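You operate a simulated robot arm through the tools that you are given. There is no shell and no other tool. Be economical: measure what you need, move in short steps, check, and stop when the job is done.

Carry out the task below with a simulated two-armed robot. There is one attempt and no reset: what you move stays moved.

## Task
Put the kit card on the top of the big table away on the top of the island. Put the 10.00 mm master disc from the top of the big table on the grey shock tag there and the 5.00 mm master disc on the top of the side bench. Take the purple sleeve on the top of the small table and put it away on the top of the tool cart. Put the scratch standard marked "GRADE 60" from the top of the packing bench on the green pad and the scratch standard marked "GRADE 80" on the cleaning bench top. Stack the pot labelled "uv glue" from the top of the packing bench on top of the pot labelled "epoxy". Take the orange lens from the steel tray and put it on the green disc. Any order will do. Set down upright: kit card.

It is judged by the outcome, as a careful person would: the job done as asked, and still so three seconds after it is handed in. It fails if anything else is knocked over, pushed out of place, dropped, spilled or broken.

## Robot
Two 7-joint arms with fingered hands on one trunk, on a base that drives. Base frame: it is fixed to the floor where the robot stands at the start and does not move with it; the origin is under the middle of the robot, x ahead of it, y to its left, z up; the surface under the hand at the start is at about z = 800. Readings come in mm, degrees, newtons and seconds.
The left shoulder is at the start at [47, 92, 1034], the right one opposite. With the tool pointing down near the work surface each hand reaches from about 320 to 560 mm from the robot's upright axis, wherever it stands, measured 20 degrees to its own side. Places, roughly: blue pot, green pot, grey pot [6000, -3000, 1000]; cleaning bench top [3500, -3600, 900]; green disc [5750, -2250, 1000]; green pad (8x8x2 cm) [6000, -1900, 900]; kit card [500, 250, 750]; master disc [750, 1250, 750]; orange lens [4500, -2000, 750]; purple sleeve [1250, 2500, 1000]; scratch standard [6000, -1500, 750]; shock tag [750, 1250, 750]; top of the island [4100, 900, 800]; top of the side bench [4300, -1700, 800]; top of the tool cart [3600, 3400, 900]. Payload 2.1 kg a hand.
The tool frame of a hand sits at the grasp point between the pads (the TCP): z along the fingers, y along the line on which they close. The tips reach 20 mm beyond it. The gripper opens to 68 mm. The gripper's body begins 23 mm behind the TCP. The gripper is a hand of 5 fingers: y runs from the thumb to the fingers, the wrist lies at [-10, -79, -131] in the tool frame, and closing takes about 1.5 s.
Orientation is told as [roll, pitch, yaw] about the base's x, y, z axes, in that order, counted from this pose: with the fingers straight down and the wrist toward the robot, the tool's x, y and z point along [0, 1, 0], [1, 0, 0] and [0, 0, -1] of the base frame.

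## Interface
- The arms move only by the tool jog_arm. It takes "left_plan", "right_plan" or both (then of equal length, played together; a hand with none holds still); each is a list of rows, each a list of 6 numbers: the turn, a rotation vector about the tool's x, y, z in units of 5 degrees (1.0 is 5 degrees), then the shift along the tool's x, y, z in units of 25 mm (1.0 is 25 mm). In form: [[rx, ry, rz, dx, dy, dz], ...]. A call has 1 to 20 rows; each row shifts and turns the commanded pose from where the row before left it, along the tool's axes as they then stand. "left_hand" and "right_hand" are, for a hand that has rows, the opening, from 0 (shut) to 1 (fully open), set as the call begins (left out, the last holds). A call with a number of a shift or a turn outside -1 to 1 is refused whole. Rows are played at 5 a second. More than 50 mm and 8.6 degrees between two rows, or a gripper value outside its range, and nothing of the call is played. A pose out of reach is approached as far as the arm can. The call stops where the force on the tool passes 40 N (or 10 N more than at its start, if that is more) or the arm is blocked; 0.2 s more then pass. The fingers move at their own pace (about 153 mm/s each) and stop on an object; they squeeze with about 33 N. The grip force told is the motor's: it shows also when the fingers shut on nothing. Time passes only in rows, and 0.2 s behind the last, so rows that do not move let the fingers close. It gives the time, the measured TCP pose, the force on the tool (base axes), the opening and the grip force at its end, in the units of the frame above (readings bear some noise), with the torque about the TCP (base axes, N m) and any sound that the robot's microphone picked up.
- Cameras (640 x 400 px; columns grow to the right, rows downward): "scene" is now at [133.5, 25.8, 1199]; the picture's right is [0.31, -0.95, 0.00], its down [-0.45, -0.14, -0.88] and it looks along [0.84, 0.27, -0.47] (base axes); focal length 244 px, centre (320, 200). "left" rides on the left gripper at [-54, -58, -72] in its tool frame; the picture's right is [-0.57, -0.39, 0.73], its down [0.73, -0.64, 0.23] and it looks along [0.38, 0.66, 0.65] (tool axes); focal length 226 px, centre (320, 200). "right" rides on the right gripper at [54, -58, -72] in its tool frame; the picture's right is [-0.57, 0.39, -0.73], its down [-0.73, -0.64, 0.23] and it looks along [-0.38, 0.66, 0.65] (tool axes); focal length 226 px, centre (320, 200). There is no depth. A picture from a camera that has moved, and an enlarged one, comes with that camera's place and axes in the base frame and with its lens.
- camera(camera): a new picture of that camera. No time passes.
- slide_trunk(by): slides the trunk up (or, below 0, down) by that many mm; the arms and the scene camera ride with it, the base frame stays. It gives what a move gives, with no picture.
- steer(legs): drives the robot by 1 to 6 legs, each [ahead, left, turn to the left] in mm, mm and degrees, along the robot's own axes; the way and the turn of a leg run together, so that a leg with both is an arc; at most 1500 mm and 180 degrees a leg. The arms and the cameras ride along, it lands a little off, and it stops where it bumps. It gives what a move gives.
- move_fingers(index, middle, ring, little, thumb_bend, thumb_turn, hand): sets how far each is bent, from 0 (flat) to 1 (curled in); at 0.3 the hand is open as for a grip, at 0.7 the pads meet at the TCP. One left out holds its place. A second passes; each finger stops where it meets its share of the squeeze, and holds until it gets a number again. A gripper value or a shape takes the hand back. It gives what a move gives, with no picture; readings hold the bend of each and the force on index, middle, ring, little, thumb and palm. thumb_turn goes from beside the hand (0) to across from the fingers (1), as for a grip.
- set_grasp(shape, hand): the hand has 5 fingers and takes this shape, open, in about a second: jaw (thumb against the fingers, like two jaws); tri (thumb and two fingers); tip (a fingertip pinch); poke (one finger out to press); point (the index stretched); flat (the hand flat); cup (the hand cupped); fist (a fist). The gripper value then closes the fingers along that shape, each until it touches; the sizes above hold for jaw. It gives what a move gives, with no picture.
- turn_head(pan, tilt): turns the head with the scene camera to pan (to the left, within 86 degrees either way) and tilt (down, from -29 to 69), counted from straight ahead of the robot. It gives what a move gives.
- close_up(camera, box): a new picture of the part [left, top, right, bottom] of that camera's present view, enlarged. No time passes.
- sign_off(): hands the job in; it is judged then, once.

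Work in short steps. Places have to be worked out from the pictures, the camera data and where the tool is seen: move nearer, look again, correct. Check each grasp and each placing, and mend what went wrong. You have 483 turns and 246 pictures in all, those below and enlarged ones among them. Open the grippers and draw the arms clear of the work before you hand the job in, unless the task says otherwise; then end with one line.

The tools are called after ">>>" as name(argument=value, ...) on one line, values as JSON. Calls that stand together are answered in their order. jog_arm: Moves the arms, as the interface text tells. Its arguments: {"type":"object","properties":{"left_plan":{"type":"array"},"left_hand":{"type":"number"},"right_plan":{"type":"array"},"right_hand":{"type":"number"}},"required":[]} The other tools are called the same way: slide_trunk (by) slides the trunk up or down; set_grasp (shape, hand) gives the hand a shape; move_fingers (index, middle, ring, little, thumb_bend, thumb_turn, hand) moves the fingers one by one; steer (legs) drives the base; turn_head (pan, tilt) turns the head that bears the scene camera; camera (camera) takes a picture; close_up (camera, box) takes an enlarged picture of a part of a camera's view; sign_off () hands the job in.

At the start:

```text
time_s: 0.0
left_position: [303.0, 240.1, 1094.9]
left_tcp_rot: [0.0, 0.0, 0.0]
left_ft_force: [-0.5, -1.0, 0.7]
left_moment: [0.02, 0.04, -0.02]
left_grip_width: 67.7
left_grasp_force: 0.1
left_shape: jaw
left_bend: [0.3, 0.3, 0.3, 0.3, 0.3, 0.98]
left_finger forces: [0.0, 0.0, 0.0, 0.0, 0.0, 0.0]
right_position: [409.9, -65.6, 1008.8]
right_tcp_rot: [0.0, 0.0, 0.0]
right_ft_force: [0.3, 0.2, 0.6]
right_moment: [0.01, 0.02, -0.02]
right_grip_width: 67.8
right_grasp_force: 0.1
right_shape: jaw
right_bend: [0.3, 0.3, 0.3, 0.3, 0.3, 0.98]
right_finger forces: [0.0, 0.0, 0.0, 0.0, 0.0, 0.0]
trunk travel left (down, up): [-275.0, 629.0]
robot x, y, heading: [1.4, -3.9, -0.2]
head pan, tilt: [17.9, 28.2]
```

scene: 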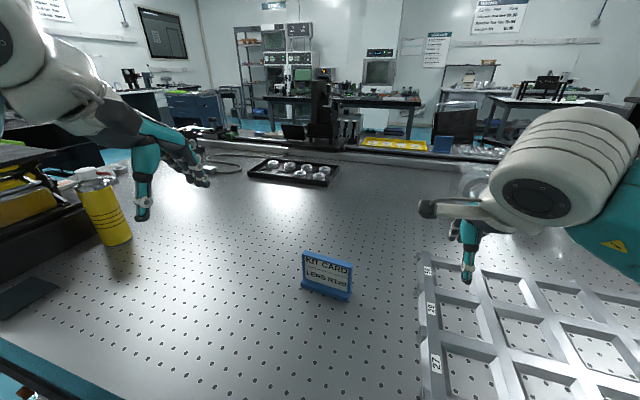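
right: 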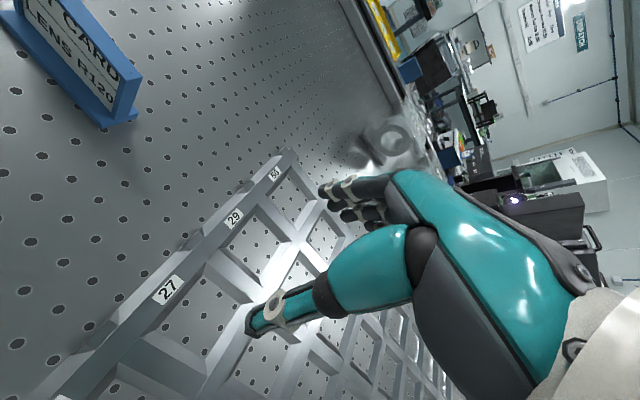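
left: 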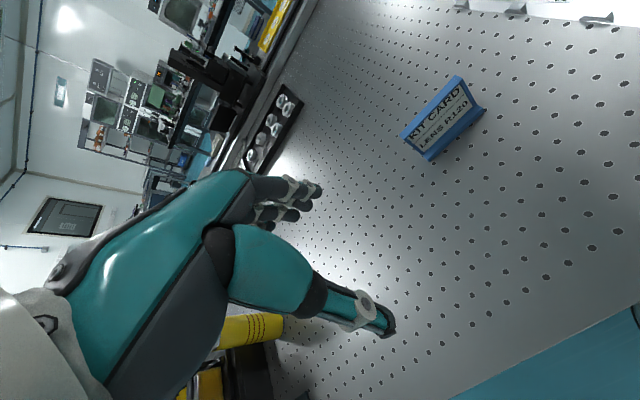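

The kit card stands near (470, 123, 800) by triangulating both views. I look closer at it, then check to the left where the discs should be.

>>> close_up(camera="scene", box=[270, 220, 390, 310])

>>> turn_head(pan=60, tilt=25)

>>> camera(camera="scene")

```text
4.44 times, centred on (330, 265) of scene
camera zoom: at [133.5, 25.8, 1199.0], right [0.31, -0.95, 0.0], down [-0.45, -0.14, -0.88], along [0.84, 0.27, -0.47], focal length 1083 px, centre (276, -89)
```

zoom: 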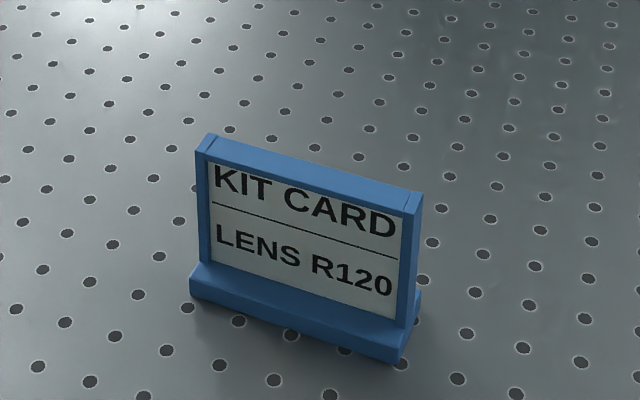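

```text
time_s: 1.1
left_position: [303.6, 239.8, 1093.7]
left_tcp_rot: [-0.1, 0.0, 0.0]
left_ft_force: [-0.1, -0.3, 0.5]
left_moment: [-0.01, -0.01, -0.02]
left_grip_width: 67.6
left_grasp_force: 0.0
left_shape: jaw
left_bend: [0.3, 0.3, 0.3, 0.3, 0.3, 0.98]
left_finger forces: [0.0, 0.0, 0.1, 0.1, 0.1, 0.1]
right_position: [409.9, -65.7, 1006.8]
right_tcp_rot: [0.0, -0.1, 0.0]
right_ft_force: [0.4, -0.8, -0.6]
right_moment: [-0.01, -0.01, -0.02]
right_grip_width: 67.4
right_grasp_force: 0.0
right_shape: jaw
right_bend: [0.3, 0.3, 0.3, 0.3, 0.3, 0.98]
right_finger forces: [0.0, 0.1, 0.1, 0.1, 0.1, 0.0]
trunk travel left (down, up): [-275.0, 629.0]
robot x, y, heading: [-1.5, 1.1, 0.2]
head pan, tilt: [60.0, 25.0]
```

```text
241 pictures are left
camera scene: at [92.9, 77.5, 1204.0], right [0.87, -0.5, 0.0], down [-0.21, -0.37, -0.91], along [0.45, 0.78, -0.42], focal length 244 px, centre (320, 200)
```

scene: 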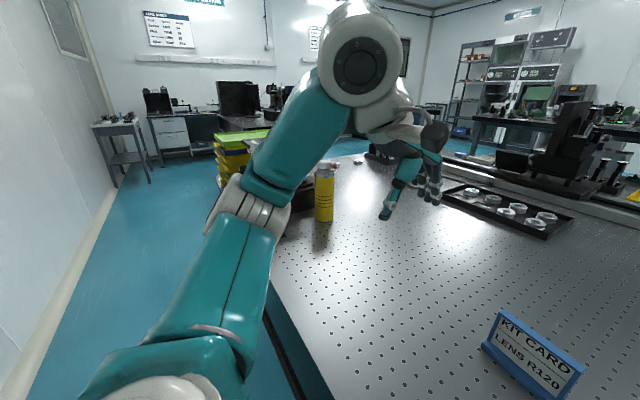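

The card is about 100 mm wide along y, and its top is at about z 885. I bring the left hand over it.

>>> jog_arm(left_plan=[[0, 0, 0, -0.575, 0.875, 0.67], [0, 0, 0, -0.575, 0.875, 0.67], [0, 0, 0, -0.575, 0.875, 0.67], [0, 0, 0, -0.575, 0.875, 0.67], [0, 0, 0, -0.575, 0.875, 0.67], [0, 0, 0, -0.575, 0.875, 0.67], [0, 0, 0, -0.575, 0.875, 0.67], [0, 0, 0, -0.575, 0.875, 0.67], [0, 0, 0, 0, 0, 0]], left_hand=1)

>>> camera(camera="left")

>>> turn_head(pan=18, tilt=30)

>>> camera(camera="scene")

```text
time_s: 3.1
left_position: [479.0, 124.6, 958.6]
left_tcp_rot: [0.0, 0.1, -0.1]
left_ft_force: [-0.3, 0.2, 0.5]
left_moment: [0.01, 0.03, 0.0]
left_grip_width: 67.7
left_grasp_force: 0.0
left_shape: jaw
left_bend: [0.3, 0.3, 0.3, 0.3, 0.3, 0.98]
left_finger forces: [0.0, 0.0, 0.1, 0.0, 0.0, 0.0]
right_position: [409.3, -65.4, 1008.3]
right_tcp_rot: [0.0, 0.1, 0.0]
right_ft_force: [0.8, -0.4, -0.1]
right_moment: [0.02, 0.0, 0.02]
right_grip_width: 67.8
right_grasp_force: 0.1
right_shape: jaw
right_bend: [0.3, 0.3, 0.3, 0.3, 0.3, 0.98]
right_finger forces: [0.0, 0.0, 0.1, 0.1, 0.1, 0.0]
trunk travel left (down, up): [-275.0, 629.0]
robot x, y, heading: [2.8, 2.5, -0.3]
head pan, tilt: [60.0, 25.0]
```

```text
240 pictures are left
camera left: at [421.3, 69.2, 1030.1], right [-0.39, -0.57, -0.73], down [-0.64, 0.73, -0.23], along [0.66, 0.38, -0.65], focal length 226 px, centre (320, 200)
```

left: 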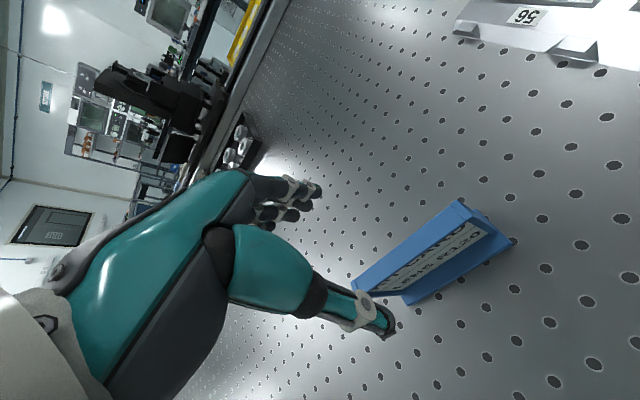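

```text
time_s: 4.2
left_position: [479.9, 123.8, 958.4]
left_tcp_rot: [0.0, 0.1, 0.1]
left_ft_force: [-0.6, 0.7, -0.3]
left_moment: [0.01, -0.02, 0.03]
left_grip_width: 67.6
left_grasp_force: 0.0
left_shape: jaw
left_bend: [0.3, 0.3, 0.3, 0.3, 0.3, 0.98]
left_finger forces: [0.1, 0.0, 0.0, 0.0, 0.1, 0.0]
right_position: [409.1, -66.6, 1007.4]
right_tcp_rot: [0.0, 0.0, 0.0]
right_ft_force: [0.4, 0.2, -0.1]
right_moment: [0.02, -0.01, -0.04]
right_grip_width: 67.8
right_grasp_force: 0.0
right_shape: jaw
right_bend: [0.3, 0.3, 0.3, 0.3, 0.3, 0.98]
right_finger forces: [0.0, 0.0, 0.1, 0.1, 0.1, 0.0]
trunk travel left (down, up): [-275.0, 629.0]
robot x, y, heading: [3.3, -2.3, -0.1]
head pan, tilt: [18.0, 30.0]
```

```text
239 pictures are left
camera scene: at [132.8, 25.7, 1196.0], right [0.31, -0.95, 0.0], down [-0.48, -0.15, -0.87], along [0.82, 0.27, -0.5], focal length 244 px, centre (320, 200)
```

scene: 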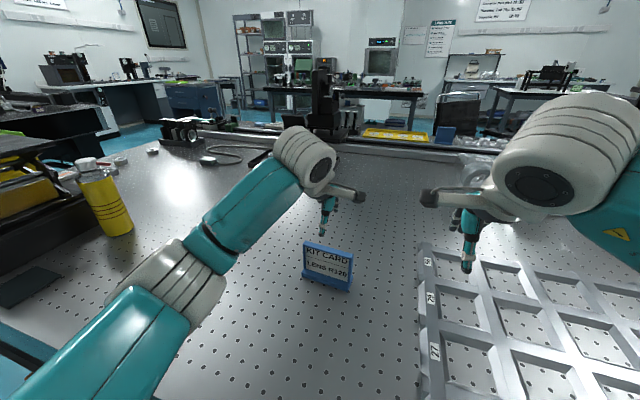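

The card's top centre is about (474, 120, 885) and it is yawed about -5°. I align, lower to TCP z 862 and close.

>>> jog_arm(left_plan=[[0, 0, 0, -0.16, -0.22, 0], [0, 0, 1, 0, 0, 0.2], [0, 0, 0, 0, 0, 0.75], [0, 0, 0, 0, 0, 0.75], [0, 0, 0, 0, 0, 0.75], [0, 0, 0, 0, 0, 0.75], [0, 0, 0, 0, 0, 0.66]])

>>> camera(camera="left")

>>> close_up(camera="scene", box=[270, 210, 390, 300])

```text
time_s: 5.8
left_position: [473.8, 120.6, 862.6]
left_tcp_rot: [-0.1, 0.1, -5.0]
left_ft_force: [-0.6, 0.1, 0.0]
left_moment: [0.05, 0.03, -0.04]
left_grip_width: 67.5
left_grasp_force: 0.0
left_shape: jaw
left_bend: [0.3, 0.3, 0.3, 0.3, 0.3, 0.98]
left_finger forces: [0.0, 0.0, 0.0, 0.0, 0.0, 0.0]
right_position: [408.8, -65.0, 1008.2]
right_tcp_rot: [0.0, 0.0, 0.0]
right_ft_force: [0.4, -0.4, 0.1]
right_moment: [0.01, 0.02, -0.01]
right_grip_width: 67.7
right_grasp_force: 0.0
right_shape: jaw
right_bend: [0.3, 0.3, 0.3, 0.3, 0.3, 0.98]
right_finger forces: [0.0, 0.0, 0.0, 0.0, 0.1, 0.0]
trunk travel left (down, up): [-275.0, 629.0]
robot x, y, heading: [0.5, 0.2, 0.0]
head pan, tilt: [18.0, 30.0]
```

```text
238 pictures are left
camera left: at [411.2, 70.0, 933.4], right [-0.44, -0.53, -0.73], down [-0.57, 0.79, -0.23], along [0.69, 0.32, -0.65], focal length 226 px, centre (320, 200)
```

left: 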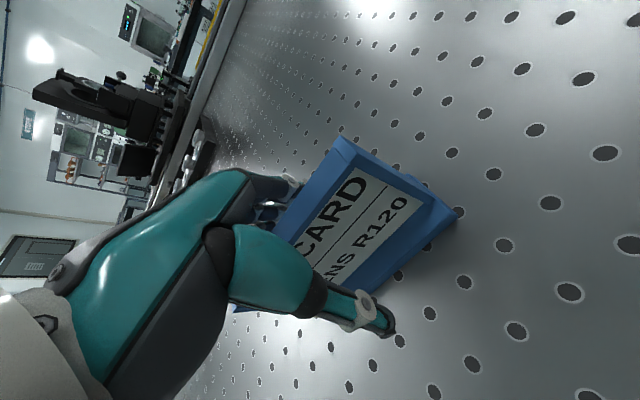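

```text
4.44 times, centred on (330, 255) of scene
camera zoom: at [132.9, 25.7, 1196.0], right [0.31, -0.95, 0.0], down [-0.48, -0.15, -0.87], along [0.82, 0.27, -0.5], focal length 1083 px, centre (276, -44)
```

zoom: 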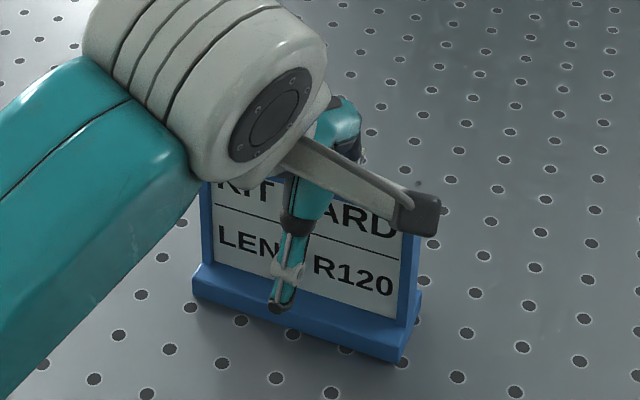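

The card lies between thumb and fingers, so I close and wait.

>>> jog_arm(left_plan=[[0, 0, 0, 0, 0, 0], [0, 0, 0, 0, 0, 0], [0, 0, 0, 0, 0, 0], [0, 0, 0, 0, 0, 0], [0, 0, 0, 0, 0, 0], [0, 0, 0, 0, 0, 0], [0, 0, 0, 0, 0, 0], [0, 0, 0, 0, 0, 0]], left_hand=0)

>>> jog_arm(left_plan=[[0, 0, 0, 0, 0, -0.5], [0, 0, 0, 0, 0, -1], [0, 0, 0, 0, 0, -1], [0, 0, 0, 0, 0, -1], [0, 0, 0, 0, 0, -1], [0, 0, 0, 0, 0, -1]])

>>> camera(camera="scene")

```text
time_s: 7.6
left_position: [475.0, 119.8, 861.9]
left_tcp_rot: [0.0, 0.0, -4.9]
left_ft_force: [-0.3, 0.5, -1.0]
left_moment: [0.0, 0.01, -0.01]
left_grip_width: 0.0
left_grasp_force: 33.4
left_shape: jaw
left_bend: [0.7, 0.71, 0.7, 0.7, 0.83, 0.91]
left_finger forces: [25.2, 0.0, 0.1, 0.0, 25.2, 0.0]
right_position: [409.0, -65.5, 1007.7]
right_tcp_rot: [0.0, 0.0, 0.0]
right_ft_force: [0.0, 0.1, 0.4]
right_moment: [0.01, 0.03, -0.04]
right_grip_width: 67.7
right_grasp_force: 0.2
right_shape: jaw
right_bend: [0.3, 0.3, 0.3, 0.3, 0.3, 0.98]
right_finger forces: [0.0, 0.1, 0.0, 0.0, 0.0, 0.0]
trunk travel left (down, up): [-275.0, 629.0]
robot x, y, heading: [-0.7, 3.7, 0.1]
head pan, tilt: [18.0, 30.0]
```

```text
time_s: 9.0
left_position: [469.8, 121.6, 1000.6]
left_tcp_rot: [0.0, 0.0, -4.9]
left_ft_force: [-0.3, 0.0, -0.5]
left_moment: [-0.01, -0.01, 0.01]
left_grip_width: 0.0
left_grasp_force: 33.7
left_shape: jaw
left_bend: [0.7, 0.71, 0.7, 0.7, 0.83, 0.91]
left_finger forces: [25.3, 0.0, 0.0, 0.0, 25.3, 0.2]
right_position: [409.9, -65.3, 1008.2]
right_tcp_rot: [0.0, -0.1, -0.1]
right_ft_force: [0.1, 0.1, 0.4]
right_moment: [0.04, 0.01, -0.02]
right_grip_width: 67.7
right_grasp_force: 0.1
right_shape: jaw
right_bend: [0.3, 0.3, 0.3, 0.3, 0.3, 0.98]
right_finger forces: [0.0, 0.1, 0.0, 0.1, 0.1, 0.0]
trunk travel left (down, up): [-275.0, 629.0]
robot x, y, heading: [-2.9, -1.0, 0.0]
head pan, tilt: [18.0, 30.0]
```

```text
236 pictures are left
camera scene: at [132.9, 25.7, 1196.0], right [0.31, -0.95, 0.0], down [-0.48, -0.15, -0.87], along [0.82, 0.27, -0.5], focal length 244 px, centre (320, 200)
```

scene: 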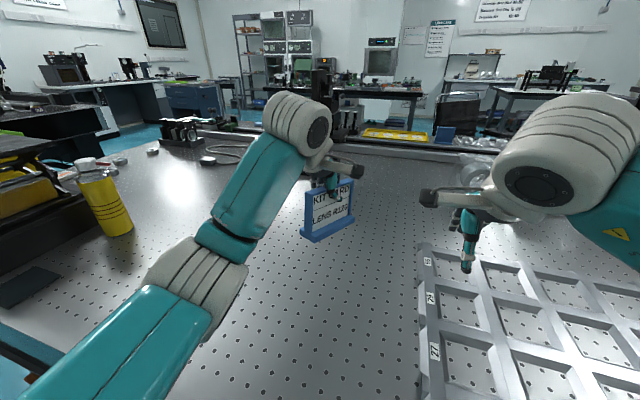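

The card is held, its base about 62 mm below the TCP. I look left for the discs and for a way round.

>>> turn_head(pan=50, tilt=10)

>>> camera(camera="scene")

>>> turn_head(pan=86, tilt=30)

>>> camera(camera="scene")

>>> turn_head(pan=-60, tilt=20)

>>> camera(camera="scene")

```text
time_s: 9.9
left_position: [470.0, 121.5, 1000.2]
left_tcp_rot: [0.0, 0.0, -5.0]
left_ft_force: [-0.7, -0.9, -0.1]
left_moment: [0.01, 0.03, 0.0]
left_grip_width: 0.0
left_grasp_force: 32.8
left_shape: jaw
left_bend: [0.7, 0.71, 0.7, 0.7, 0.83, 0.91]
left_finger forces: [25.3, 0.1, 0.0, 0.0, 25.3, 0.2]
right_position: [409.7, -66.5, 1009.3]
right_tcp_rot: [0.0, -0.1, 0.0]
right_ft_force: [0.0, -0.2, -0.5]
right_moment: [0.0, -0.03, -0.02]
right_grip_width: 67.7
right_grasp_force: 0.0
right_shape: jaw
right_bend: [0.3, 0.3, 0.3, 0.3, 0.3, 0.98]
right_finger forces: [0.1, 0.1, 0.1, 0.0, 0.1, 0.0]
trunk travel left (down, up): [-275.0, 629.0]
robot x, y, heading: [-2.6, 1.7, 0.0]
head pan, tilt: [50.0, 10.0]
```

```text
235 pictures are left
camera scene: at [106.7, 68.9, 1228.3], right [0.77, -0.64, 0.0], down [-0.11, -0.13, -0.98], along [0.63, 0.75, -0.17], focal length 244 px, centre (320, 200)
```

scene: 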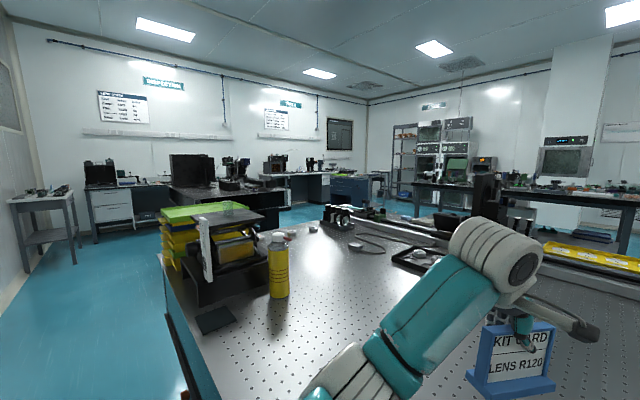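

```text
time_s: 11.0
left_position: [471.4, 120.7, 1000.5]
left_tcp_rot: [0.1, 0.0, -5.1]
left_ft_force: [0.0, 0.5, -0.5]
left_moment: [-0.03, 0.03, 0.01]
left_grip_width: 0.0
left_grasp_force: 33.6
left_shape: jaw
left_bend: [0.7, 0.71, 0.7, 0.7, 0.83, 0.91]
left_finger forces: [25.2, 0.0, 0.0, 0.0, 25.4, 0.0]
right_position: [410.1, -65.1, 1007.7]
right_tcp_rot: [0.0, 0.0, 0.0]
right_ft_force: [-0.4, 0.2, 0.2]
right_moment: [-0.02, -0.02, 0.0]
right_grip_width: 67.7
right_grasp_force: 0.1
right_shape: jaw
right_bend: [0.3, 0.3, 0.3, 0.3, 0.3, 0.98]
right_finger forces: [0.0, 0.0, 0.0, 0.1, 0.0, 0.1]
trunk travel left (down, up): [-275.0, 629.0]
robot x, y, heading: [0.5, 2.3, 0.0]
head pan, tilt: [85.9, 30.0]
```

```text
234 pictures are left
camera scene: at [53.3, 87.9, 1196.1], right [1.0, -0.07, 0.0], down [-0.04, -0.5, -0.87], along [0.06, 0.86, -0.5], focal length 244 px, centre (320, 200)
```

scene: 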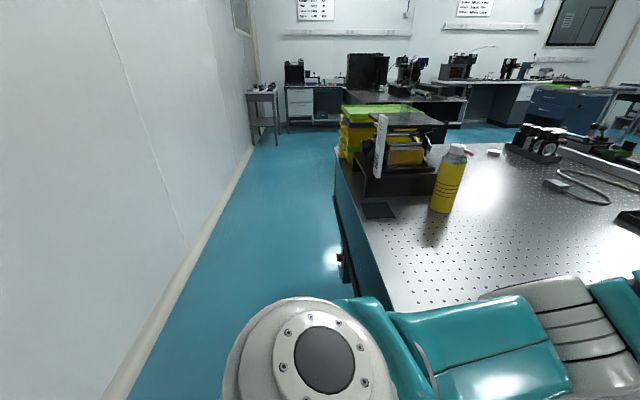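

```text
time_s: 13.3
left_position: [470.4, 121.7, 1000.5]
left_tcp_rot: [0.0, 0.0, -5.0]
left_ft_force: [-0.7, 0.6, -0.7]
left_moment: [0.01, -0.01, 0.03]
left_grip_width: 0.0
left_grasp_force: 33.3
left_shape: jaw
left_bend: [0.7, 0.71, 0.7, 0.7, 0.83, 0.91]
left_finger forces: [25.3, 0.1, 0.1, 0.1, 25.3, 0.1]
right_position: [409.6, -64.4, 1008.9]
right_tcp_rot: [0.0, 0.0, 0.0]
right_ft_force: [-0.1, 0.1, 0.7]
right_moment: [0.02, -0.03, -0.01]
right_grip_width: 67.9
right_grasp_force: 0.0
right_shape: jaw
right_bend: [0.3, 0.3, 0.3, 0.3, 0.3, 0.98]
right_finger forces: [0.1, 0.0, 0.1, 0.0, 0.0, 0.1]
trunk travel left (down, up): [-275.0, 629.0]
robot x, y, heading: [-3.7, 2.7, -0.0]
head pan, tilt: [-60.0, 20.0]
```

```text
233 pictures are left
camera scene: at [93.5, -82.9, 1212.1], right [-0.87, -0.5, 0.0], down [-0.17, 0.3, -0.94], along [0.47, -0.81, -0.34], focal length 244 px, centre (320, 200)
```

scene: 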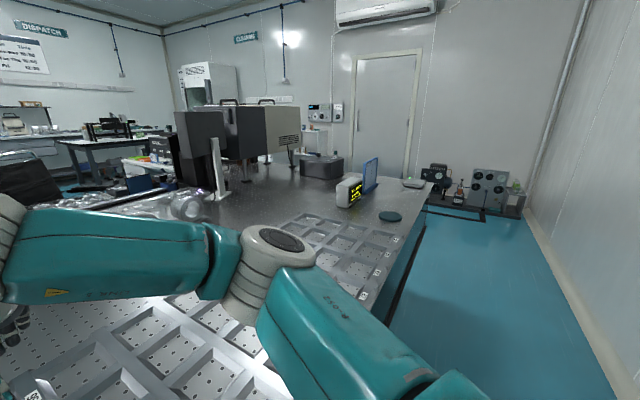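

The discs sit near the table's left end at about (1000, 1200), and the end is near y = 1290. I back off, face +y and drive along the corridor to that end.

>>> steer(legs=[[-280, 0, 0], [0, 0, 90], [1400, 0, 0]])

>>> turn_head(pan=0, tilt=15)

>>> camera(camera="scene")

>>> turn_head(pan=-65, tilt=25)

>>> camera(camera="scene")

```text
time_s: 25.7
left_position: [-392.9, 1885.4, 999.5]
left_tcp_rot: [0.0, 0.0, 84.7]
left_ft_force: [0.4, -0.4, -0.2]
left_moment: [0.04, 0.01, 0.0]
left_grip_width: 0.0
left_grasp_force: 32.6
left_shape: jaw
left_bend: [0.7, 0.71, 0.7, 0.7, 0.83, 0.91]
left_finger forces: [24.3, 0.0, 0.0, 0.0, 24.4, 0.0]
right_position: [-207.4, 1823.9, 1008.9]
right_tcp_rot: [0.0, 0.0, 89.8]
right_ft_force: [-0.9, -0.1, 0.0]
right_moment: [0.0, 0.03, -0.02]
right_grip_width: 67.8
right_grasp_force: 0.1
right_shape: jaw
right_bend: [0.3, 0.3, 0.3, 0.3, 0.3, 0.98]
right_finger forces: [0.0, 0.1, 0.0, 0.2, 0.1, 0.1]
trunk travel left (down, up): [-275.0, 629.0]
robot x, y, heading: [-268.7, 1413.5, 90.0]
head pan, tilt: [-60.0, 20.0]
```

```text
time_s: 27.0
left_position: [-393.2, 1886.6, 999.9]
left_tcp_rot: [0.0, -0.1, 84.7]
left_ft_force: [-0.1, -0.5, 0.2]
left_moment: [0.0, 0.0, 0.03]
left_grip_width: 0.0
left_grasp_force: 33.1
left_shape: jaw
left_bend: [0.7, 0.71, 0.7, 0.7, 0.83, 0.91]
left_finger forces: [24.4, 0.1, 0.0, 0.1, 24.3, 0.1]
right_position: [-206.3, 1824.8, 1007.8]
right_tcp_rot: [0.0, 0.0, 89.6]
right_ft_force: [0.6, -0.4, -0.1]
right_moment: [0.03, 0.0, -0.03]
right_grip_width: 68.0
right_grasp_force: 0.2
right_shape: jaw
right_bend: [0.3, 0.3, 0.3, 0.3, 0.3, 0.98]
right_finger forces: [0.0, 0.0, 0.0, 0.0, 0.1, 0.0]
trunk travel left (down, up): [-275.0, 629.0]
robot x, y, heading: [-273.5, 1413.7, 89.7]
head pan, tilt: [0.0, 15.0]
```

```text
232 pictures are left
camera scene: at [-273.9, 1553.6, 1220.2], right [1.0, -0.01, 0.0], down [0.0, -0.26, -0.97], along [0.01, 0.97, -0.26], focal length 244 px, centre (320, 200)
```

scene: 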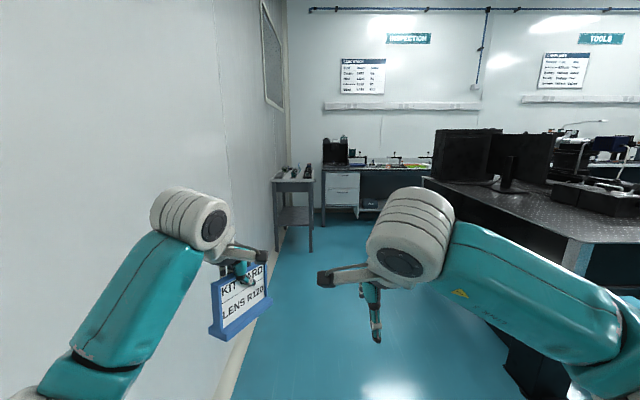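

```text
time_s: 28.3
left_position: [-392.9, 1885.7, 999.3]
left_tcp_rot: [0.0, 0.1, 84.7]
left_ft_force: [0.3, 0.2, 0.2]
left_moment: [0.0, -0.01, -0.01]
left_grip_width: 0.0
left_grasp_force: 33.0
left_shape: jaw
left_bend: [0.7, 0.71, 0.7, 0.7, 0.83, 0.91]
left_finger forces: [24.3, 0.0, 0.1, 0.0, 24.3, 0.1]
right_position: [-206.4, 1823.4, 1007.3]
right_tcp_rot: [0.0, -0.1, 89.7]
right_ft_force: [-1.1, -0.1, -0.4]
right_moment: [0.0, 0.03, -0.02]
right_grip_width: 67.4
right_grasp_force: 0.2
right_shape: jaw
right_bend: [0.3, 0.3, 0.3, 0.3, 0.3, 0.98]
right_finger forces: [0.1, 0.0, 0.1, 0.0, 0.0, 0.0]
trunk travel left (down, up): [-275.0, 629.0]
robot x, y, heading: [-272.0, 1413.6, 89.7]
head pan, tilt: [-65.0, 25.0]
```

```text
231 pictures are left
camera scene: at [-190.7, 1498.8, 1204.0], right [0.42, -0.91, 0.0], down [-0.38, -0.18, -0.91], along [0.82, 0.38, -0.42], focal length 244 px, centre (320, 200)
```

scene: 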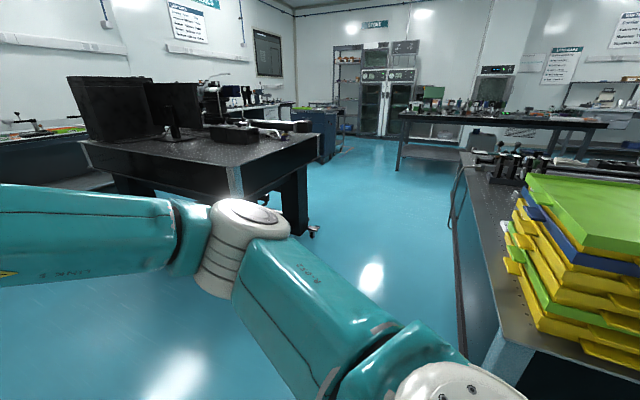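

The table end is at y≈1330 and the black table's front is near y≈2330, so a 1 m aisle lies between. I drive into it and look at the discs' area from there.

>>> steer(legs=[[310, 0, 0], [0, 0, -90], [850, 0, 0]])

>>> turn_head(pan=-70, tilt=35)

>>> camera(camera="scene")

>>> turn_head(pan=60, tilt=25)

>>> camera(camera="scene")

```text
time_s: 38.4
left_position: [1045.3, 1803.8, 1000.0]
left_tcp_rot: [0.0, 0.0, -6.9]
left_ft_force: [0.3, -0.6, -0.5]
left_moment: [0.03, -0.01, 0.01]
left_grip_width: 0.1
left_grasp_force: 33.2
left_shape: jaw
left_bend: [0.71, 0.71, 0.7, 0.7, 0.83, 0.91]
left_finger forces: [23.9, 0.0, 0.1, 0.0, 23.7, 0.0]
right_position: [978.0, 1617.8, 1007.5]
right_tcp_rot: [0.0, 0.0, -1.9]
right_ft_force: [0.4, 0.1, 0.1]
right_moment: [-0.01, -0.01, -0.02]
right_grip_width: 67.5
right_grasp_force: 0.2
right_shape: jaw
right_bend: [0.3, 0.3, 0.3, 0.3, 0.3, 0.98]
right_finger forces: [0.1, 0.0, 0.0, 0.0, 0.0, 0.0]
trunk travel left (down, up): [-275.0, 629.0]
robot x, y, heading: [572.3, 1693.9, -1.8]
head pan, tilt: [-65.0, 25.0]
```

```text
time_s: 39.1
left_position: [1046.1, 1803.0, 1000.1]
left_tcp_rot: [0.1, 0.0, -6.9]
left_ft_force: [-0.6, -0.4, 0.0]
left_moment: [-0.02, -0.01, 0.0]
left_grip_width: 0.1
left_grasp_force: 33.0
left_shape: jaw
left_bend: [0.71, 0.71, 0.7, 0.7, 0.83, 0.91]
left_finger forces: [23.8, 0.1, 0.0, 0.0, 23.8, 0.1]
right_position: [977.6, 1617.7, 1007.7]
right_tcp_rot: [0.1, 0.0, -1.9]
right_ft_force: [-0.2, 0.2, -0.5]
right_moment: [-0.02, 0.01, -0.01]
right_grip_width: 67.6
right_grasp_force: 0.0
right_shape: jaw
right_bend: [0.3, 0.3, 0.3, 0.3, 0.3, 0.98]
right_finger forces: [0.0, 0.0, 0.1, 0.0, 0.0, 0.0]
trunk travel left (down, up): [-275.0, 629.0]
robot x, y, heading: [573.3, 1695.3, -1.8]
head pan, tilt: [-70.0, 35.0]
```

```text
230 pictures are left
camera scene: at [645.6, 1609.2, 1188.3], right [-0.95, -0.31, 0.0], down [-0.18, 0.54, -0.82], along [0.25, -0.78, -0.57], focal length 244 px, centre (320, 200)
```

scene: 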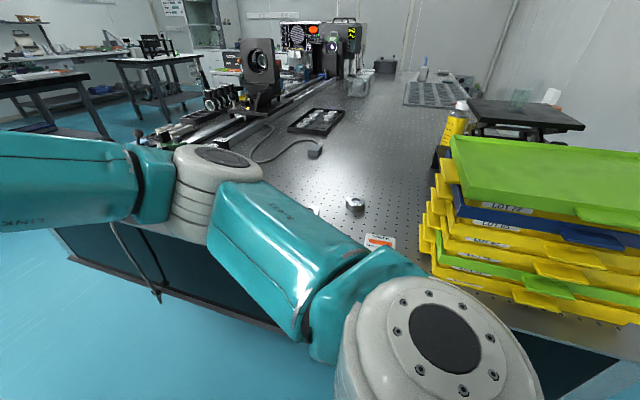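

```text
time_s: 41.2
left_position: [1046.2, 1802.3, 999.3]
left_tcp_rot: [0.0, 0.0, -6.9]
left_ft_force: [-0.2, 0.2, -0.1]
left_moment: [0.01, 0.01, -0.02]
left_grip_width: 0.1
left_grasp_force: 32.8
left_shape: jaw
left_bend: [0.71, 0.71, 0.7, 0.7, 0.83, 0.91]
left_finger forces: [23.9, 0.1, 0.0, 0.1, 23.6, 0.0]
right_position: [978.7, 1617.7, 1006.9]
right_tcp_rot: [0.0, 0.0, -2.0]
right_ft_force: [0.8, 0.0, 0.7]
right_moment: [0.04, 0.01, 0.0]
right_grip_width: 67.6
right_grasp_force: 0.0
right_shape: jaw
right_bend: [0.3, 0.3, 0.3, 0.3, 0.3, 0.98]
right_finger forces: [0.0, 0.0, 0.0, 0.1, 0.0, 0.1]
trunk travel left (down, up): [-275.0, 629.0]
robot x, y, heading: [569.9, 1693.9, -1.9]
head pan, tilt: [60.0, 25.0]
```

```text
229 pictures are left
camera scene: at [666.9, 1771.1, 1204.0], right [0.85, -0.53, 0.0], down [-0.22, -0.36, -0.91], along [0.48, 0.77, -0.42], focal length 244 px, centre (320, 200)
```

scene: 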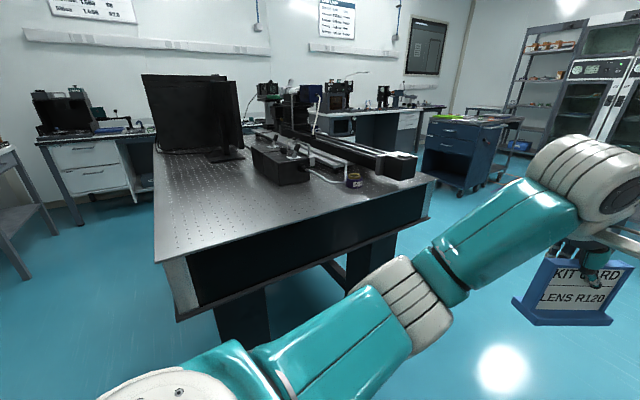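

The aisle is clear. I zoom on what may be the sleeve on the small table.

>>> close_up(camera="scene", box=[240, 120, 440, 220])

>>> steer(legs=[[280, 0, 0], [0, 0, -88]])

>>> turn_head(pan=0, tilt=40)

>>> camera(camera="scene")

```text
3.20 times, centred on (340, 170) of scene
camera zoom: at [666.9, 1771.1, 1204.0], right [0.85, -0.53, 0.0], down [-0.22, -0.36, -0.91], along [0.48, 0.77, -0.42], focal length 780 px, centre (256, 296)
```

zoom: 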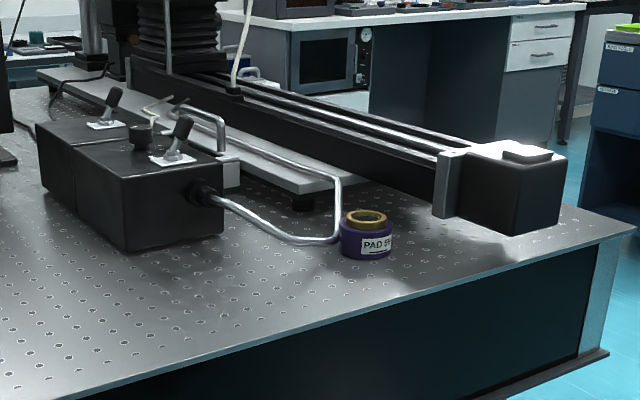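

```text
time_s: 47.0
left_position: [967.7, 1214.7, 1000.7]
left_tcp_rot: [0.0, 0.0, -95.7]
left_ft_force: [1.5, 0.4, -0.6]
left_moment: [-0.02, -0.01, -0.04]
left_grip_width: 0.0
left_grasp_force: 33.5
left_shape: jaw
left_bend: [0.71, 0.71, 0.7, 0.7, 0.83, 0.91]
left_finger forces: [23.7, 0.0, 0.0, 0.0, 23.7, 0.0]
right_position: [781.3, 1278.4, 1008.1]
right_tcp_rot: [0.0, 0.0, -90.6]
right_ft_force: [0.6, 0.3, -0.1]
right_moment: [0.0, -0.02, 0.0]
right_grip_width: 67.9
right_grasp_force: 0.0
right_shape: jaw
right_bend: [0.3, 0.3, 0.3, 0.3, 0.3, 0.98]
right_finger forces: [0.0, 0.0, 0.1, 0.1, 0.0, 0.1]
trunk travel left (down, up): [-275.0, 629.0]
robot x, y, heading: [850.2, 1685.6, -90.7]
head pan, tilt: [60.0, 25.0]
```

```text
time_s: 48.2
left_position: [968.0, 1215.0, 1000.2]
left_tcp_rot: [0.0, 0.0, -95.5]
left_ft_force: [-1.0, -0.7, -0.2]
left_moment: [-0.01, 0.01, 0.01]
left_grip_width: 0.4
left_grasp_force: 33.4
left_shape: jaw
left_bend: [0.71, 0.71, 0.7, 0.7, 0.83, 0.91]
left_finger forces: [23.7, 0.1, 0.0, 0.0, 23.7, 0.0]
right_position: [782.1, 1277.7, 1007.5]
right_tcp_rot: [0.1, 0.0, -90.6]
right_ft_force: [0.2, 0.2, -1.0]
right_moment: [0.01, 0.01, 0.01]
right_grip_width: 67.5
right_grasp_force: 0.0
right_shape: jaw
right_bend: [0.3, 0.3, 0.3, 0.3, 0.3, 0.98]
right_finger forces: [0.1, 0.1, 0.1, 0.0, 0.1, 0.0]
trunk travel left (down, up): [-275.0, 629.0]
robot x, y, heading: [853.8, 1683.2, -90.4]
head pan, tilt: [0.0, 40.0]
```

```text
227 pictures are left
camera scene: at [849.1, 1551.9, 1180.7], right [-1.0, 0.01, 0.0], down [0.01, 0.64, -0.77], along [-0.01, -0.77, -0.64], focal length 244 px, centre (320, 200)
```

scene: 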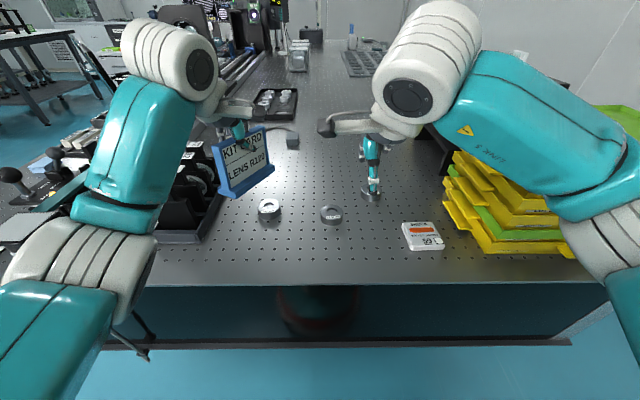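

The sleeve (purple, gold rim) is on the small table. Here I see several discs and a white and orange tag, so I zoom in to read them.

>>> close_up(camera="scene", box=[240, 180, 460, 270])

```text
2.91 times, centred on (350, 225) of scene
camera zoom: at [849.1, 1551.9, 1180.7], right [-1.0, 0.01, 0.0], down [0.01, 0.64, -0.77], along [-0.01, -0.77, -0.64], focal length 709 px, centre (233, 127)
```

zoom: 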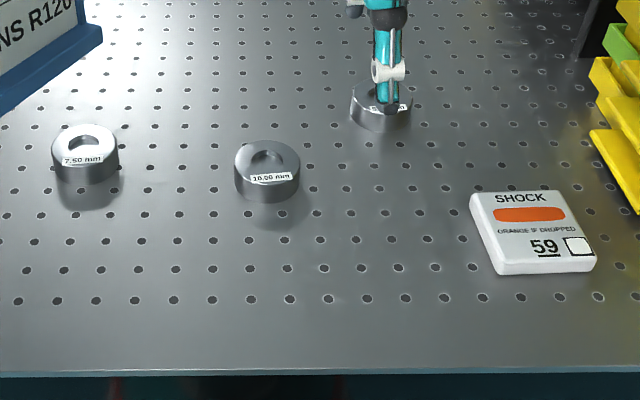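

The 10.00 mm disc is at about (818, 1164) and the tag at about (635, 1220). The third disc, probably 5.00 mm, is under the right hand. I lift and retract the card, then move 100 mm ahead and look again.

>>> jog_arm(left_plan=[[0, 0, 0, 0, -1, -1], [0, 0, 0, 0, -1, -1], [0, 0, 0, 0, -1, -1], [0, 0, 0, 0, -1, -1]], right_plan=[[0, 0, 0, 0, -1, -0.5], [0, 0, 0, 0, -1, 0], [0, 0, 0, 0, -1, 0], [0, 0, 0, 0, -0.5, 0]])

>>> steer(legs=[[100, 0, 0]])

>>> camera(camera="scene")

>>> camera(camera="right")

```text
time_s: 49.2
left_position: [977.4, 1315.8, 1101.3]
left_tcp_rot: [0.0, 0.1, -95.6]
left_ft_force: [-0.5, 0.4, -0.1]
left_moment: [-0.01, 0.01, 0.02]
left_grip_width: 0.0
left_grasp_force: 33.2
left_shape: jaw
left_bend: [0.71, 0.71, 0.7, 0.7, 0.83, 0.9]
left_finger forces: [27.4, 0.0, 0.0, 0.0, 27.2, 0.0]
right_position: [782.8, 1367.1, 1021.8]
right_tcp_rot: [0.1, 0.0, -90.6]
right_ft_force: [-0.1, -0.8, 0.3]
right_moment: [-0.01, -0.04, 0.0]
right_grip_width: 67.5
right_grasp_force: 0.1
right_shape: jaw
right_bend: [0.3, 0.3, 0.3, 0.3, 0.3, 0.98]
right_finger forces: [0.0, 0.0, 0.0, 0.0, 0.0, 0.1]
trunk travel left (down, up): [-275.0, 629.0]
robot x, y, heading: [854.0, 1688.7, -90.7]
head pan, tilt: [0.0, 40.0]
```

```text
time_s: 50.4
left_position: [976.8, 1212.6, 1099.7]
left_tcp_rot: [0.0, 0.0, -95.5]
left_ft_force: [0.4, -0.2, 0.4]
left_moment: [0.01, -0.01, 0.01]
left_grip_width: 0.1
left_grasp_force: 33.3
left_shape: jaw
left_bend: [0.71, 0.71, 0.7, 0.7, 0.83, 0.9]
left_finger forces: [27.4, 0.0, 0.0, 0.1, 27.3, 0.0]
right_position: [783.0, 1265.0, 1021.2]
right_tcp_rot: [0.0, 0.0, -90.5]
right_ft_force: [0.5, 0.2, 0.3]
right_moment: [0.02, -0.03, 0.0]
right_grip_width: 67.8
right_grasp_force: 0.0
right_shape: jaw
right_bend: [0.3, 0.3, 0.3, 0.3, 0.3, 0.98]
right_finger forces: [0.0, 0.0, 0.0, 0.0, 0.0, 0.0]
trunk travel left (down, up): [-275.0, 629.0]
robot x, y, heading: [849.7, 1584.9, -90.6]
head pan, tilt: [0.0, 40.0]
```

```text
225 pictures are left
camera scene: at [848.3, 1450.8, 1180.7], right [-1.0, 0.01, 0.0], down [0.01, 0.64, -0.77], along [-0.01, -0.77, -0.64], focal length 244 px, centre (320, 200)
```

scene: 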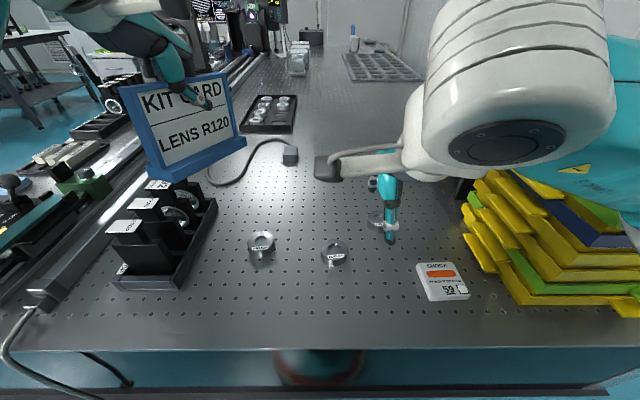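

```text
224 pictures are left
camera right: at [838.0, 1323.2, 1093.2], right [-0.57, -0.38, 0.73], down [-0.73, 0.65, -0.23], along [-0.38, -0.66, -0.65], focal length 226 px, centre (320, 200)
```

right: 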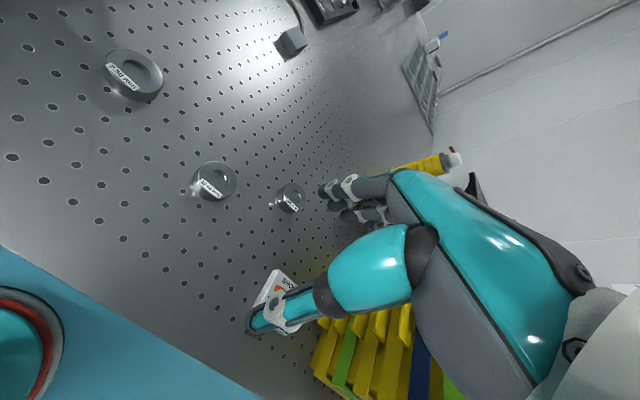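

Both views put the 10.00 mm disc at about (820, 1165), and the third disc at about (724, 1088). I read the third disc's label before going on.

>>> close_up(camera="right", box=[180, 140, 340, 240])

```text
4.00 times, centred on (260, 190) of right
camera zoom: at [838.0, 1323.2, 1093.2], right [-0.57, -0.38, 0.73], down [-0.73, 0.65, -0.23], along [-0.38, -0.66, -0.65], focal length 904 px, centre (560, 240)
```

zoom: 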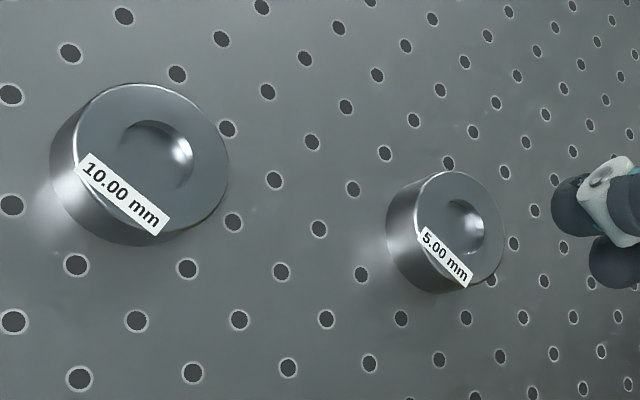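

The label reads 5.00 mm, so both are identified. I bring the right hand above the 10.00 mm disc at (822, 1166).

>>> jog_arm(right_plan=[[0, 0, 0, 0.32, 0.79, 0.9], [0, 0, 0, 0.32, 0.79, 0.9], [0, 0, 0, 0.32, 0.79, 0.9], [0, 0, 0, 0.32, 0.79, 0.9], [0, 0, 0, 0.32, 0.79, 0.9], [0, 0, 0, 0, 0, 0]], right_hand=1)

>>> camera(camera="right")

>>> close_up(camera="scene", box=[240, 180, 480, 330])

```text
time_s: 51.8
left_position: [976.7, 1213.4, 1100.4]
left_tcp_rot: [0.0, 0.0, -95.6]
left_ft_force: [0.6, 0.7, 0.2]
left_moment: [-0.03, 0.01, 0.04]
left_grip_width: 0.0
left_grasp_force: 32.9
left_shape: jaw
left_bend: [0.71, 0.71, 0.7, 0.7, 0.83, 0.9]
left_finger forces: [27.5, 0.0, 0.0, 0.1, 27.3, 0.1]
right_position: [822.1, 1166.2, 907.7]
right_tcp_rot: [0.0, 0.0, -90.5]
right_ft_force: [0.0, -0.1, 0.3]
right_moment: [0.0, -0.01, 0.0]
right_grip_width: 67.7
right_grasp_force: 0.1
right_shape: jaw
right_bend: [0.3, 0.3, 0.3, 0.3, 0.3, 0.98]
right_finger forces: [0.0, 0.0, 0.1, 0.1, 0.0, 0.0]
trunk travel left (down, up): [-275.0, 629.0]
robot x, y, heading: [852.9, 1585.9, -90.7]
head pan, tilt: [0.0, 40.0]
```

```text
222 pictures are left
camera right: at [877.8, 1223.6, 979.5], right [-0.57, -0.38, 0.73], down [-0.73, 0.65, -0.23], along [-0.38, -0.66, -0.65], focal length 226 px, centre (320, 200)
```

right: 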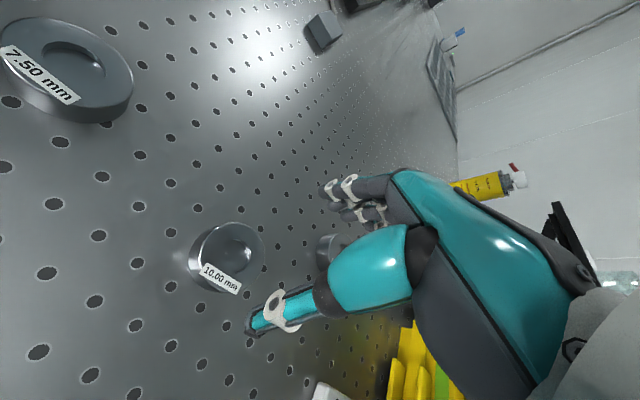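

```text
2.67 times, centred on (360, 255) of scene
camera zoom: at [848.4, 1450.8, 1180.7], right [-1.0, 0.01, 0.0], down [0.01, 0.64, -0.77], along [-0.01, -0.77, -0.64], focal length 650 px, centre (213, 53)
```

zoom: 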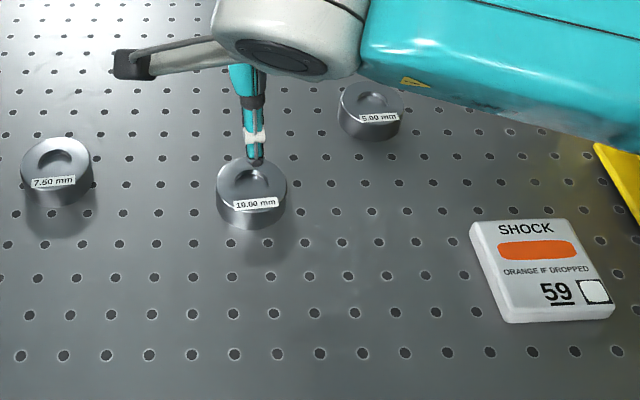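

The hand is aligned. I lower to z ≈ 824, close and check.

>>> jog_arm(right_plan=[[0, 0, 0, 0.07, 0, 0.85], [0, 0, 0, 0, 0, 0.85], [0, 0, 0, 0, 0, 0.85], [0, 0, 0, 0, 0, 0.8]])

>>> jog_arm(right_plan=[[0, 0, 0, 0, 0, 0], [0, 0, 0, 0, 0, 0], [0, 0, 0, 0, 0, 0], [0, 0, 0, 0, 0, 0], [0, 0, 0, 0, 0, 0], [0, 0, 0, 0, 0, 0], [0, 0, 0, 0, 0, 0], [0, 0, 0, 0, 0, 0]], right_hand=0)

>>> camera(camera="right")

```text
time_s: 52.8
left_position: [977.0, 1214.3, 1099.7]
left_tcp_rot: [0.0, 0.1, -95.5]
left_ft_force: [0.1, 0.4, -0.5]
left_moment: [0.03, -0.01, -0.02]
left_grip_width: 0.0
left_grasp_force: 33.4
left_shape: jaw
left_bend: [0.71, 0.71, 0.7, 0.7, 0.83, 0.9]
left_finger forces: [27.3, 0.1, 0.0, 0.0, 27.4, 0.0]
right_position: [823.1, 1167.1, 824.4]
right_tcp_rot: [0.0, 0.0, -90.6]
right_ft_force: [-0.1, 0.3, 0.7]
right_moment: [-0.02, 0.02, -0.02]
right_grip_width: 67.6
right_grasp_force: 0.2
right_shape: jaw
right_bend: [0.3, 0.3, 0.3, 0.3, 0.3, 0.98]
right_finger forces: [0.0, 0.0, 0.0, 0.0, 0.0, 0.0]
trunk travel left (down, up): [-275.0, 629.0]
robot x, y, heading: [849.2, 1582.5, -90.4]
head pan, tilt: [0.0, 40.0]
```

```text
time_s: 54.6
left_position: [976.9, 1213.3, 1099.6]
left_tcp_rot: [-0.1, 0.1, -95.5]
left_ft_force: [-0.5, 0.7, -0.5]
left_moment: [-0.01, -0.01, 0.0]
left_grip_width: 0.0
left_grasp_force: 33.2
left_shape: jaw
left_bend: [0.71, 0.71, 0.7, 0.7, 0.83, 0.9]
left_finger forces: [27.4, 0.0, 0.1, 0.1, 27.4, 0.0]
right_position: [824.9, 1166.3, 825.3]
right_tcp_rot: [0.1, -0.1, -90.5]
right_ft_force: [0.3, 0.0, -0.3]
right_moment: [0.03, -0.01, 0.05]
right_grip_width: 41.6
right_grasp_force: 32.9
right_shape: jaw
right_bend: [0.28, 0.38, 0.4, 0.41, 0.67, 0.99]
right_finger forces: [15.1, 8.8, 4.1, 0.0, 27.9, 0.0]
trunk travel left (down, up): [-275.0, 629.0]
robot x, y, heading: [849.8, 1586.9, -90.6]
head pan, tilt: [0.0, 40.0]
```

```text
220 pictures are left
camera right: at [878.6, 1224.1, 896.7], right [-0.57, -0.38, 0.73], down [-0.73, 0.65, -0.23], along [-0.38, -0.66, -0.65], focal length 226 px, centre (320, 200)
```

right: 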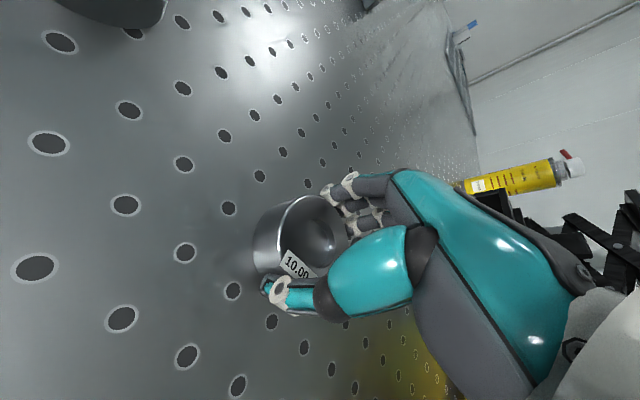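

The disc is gripped, its centre about 7 mm towards +x of the TCP. I lift and carry it over the tag at (637, 1219).

>>> jog_arm(right_plan=[[0, 0, 0, 0, 0, -0.8], [0, 0, 0, 0, 0, -0.8], [0, 0, 0, 0, 0, -0.8], [0, 0, 0, -0.97, -0.25, 0], [0, 0, 0, -0.97, -0.25, 0], [0, 0, 0, -0.97, -0.25, 0], [0, 0, 0, -0.97, -0.25, 0], [0, 0, 0, -0.97, -0.25, 0], [0, 0, 0, -0.97, -0.25, 0], [0, 0, 0, -0.97, -0.25, 0], [0, 0, 0, -0.97, -0.25, 0], [0, 0, 0, 0, 0, 0]])

>>> camera(camera="right")

>>> close_up(camera="scene", box=[240, 180, 480, 330])

```text
time_s: 57.2
left_position: [977.2, 1212.1, 1100.0]
left_tcp_rot: [0.1, -0.1, -95.4]
left_ft_force: [0.1, 0.4, 0.9]
left_moment: [-0.01, -0.04, 0.03]
left_grip_width: 0.0
left_grasp_force: 32.3
left_shape: jaw
left_bend: [0.71, 0.71, 0.7, 0.7, 0.83, 0.9]
left_finger forces: [27.6, 0.1, 0.0, 0.1, 27.5, 0.0]
right_position: [631.0, 1217.1, 884.7]
right_tcp_rot: [0.1, 0.0, -90.5]
right_ft_force: [-0.4, 0.1, -2.5]
right_moment: [0.0, -0.01, 0.0]
right_grip_width: 41.7
right_grasp_force: 32.8
right_shape: jaw
right_bend: [0.28, 0.39, 0.41, 0.41, 0.67, 0.98]
right_finger forces: [15.1, 8.6, 4.3, 0.0, 27.8, 0.1]
trunk travel left (down, up): [-275.0, 629.0]
robot x, y, heading: [849.6, 1582.6, -90.7]
head pan, tilt: [0.0, 40.0]
```

```text
219 pictures are left
camera right: at [686.0, 1275.3, 956.8], right [-0.57, -0.38, 0.73], down [-0.73, 0.65, -0.23], along [-0.38, -0.66, -0.65], focal length 226 px, centre (320, 200)
```

right: 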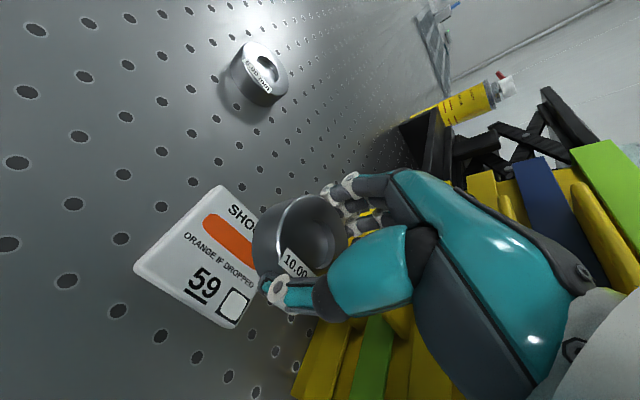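

```text
2.67 times, centred on (360, 255) of scene
camera zoom: at [848.1, 1450.8, 1180.7], right [-1.0, 0.01, 0.0], down [0.01, 0.64, -0.77], along [-0.01, -0.77, -0.64], focal length 650 px, centre (213, 53)
```

zoom: 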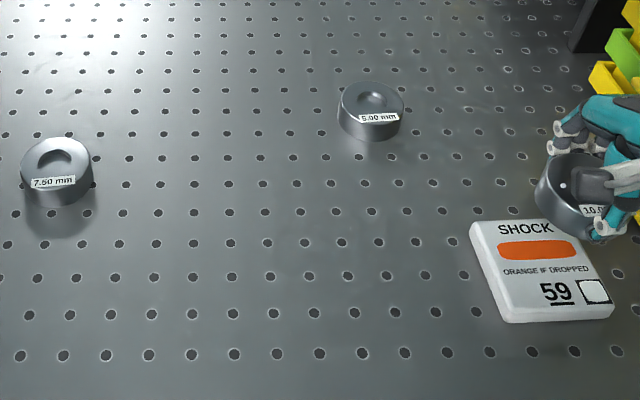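

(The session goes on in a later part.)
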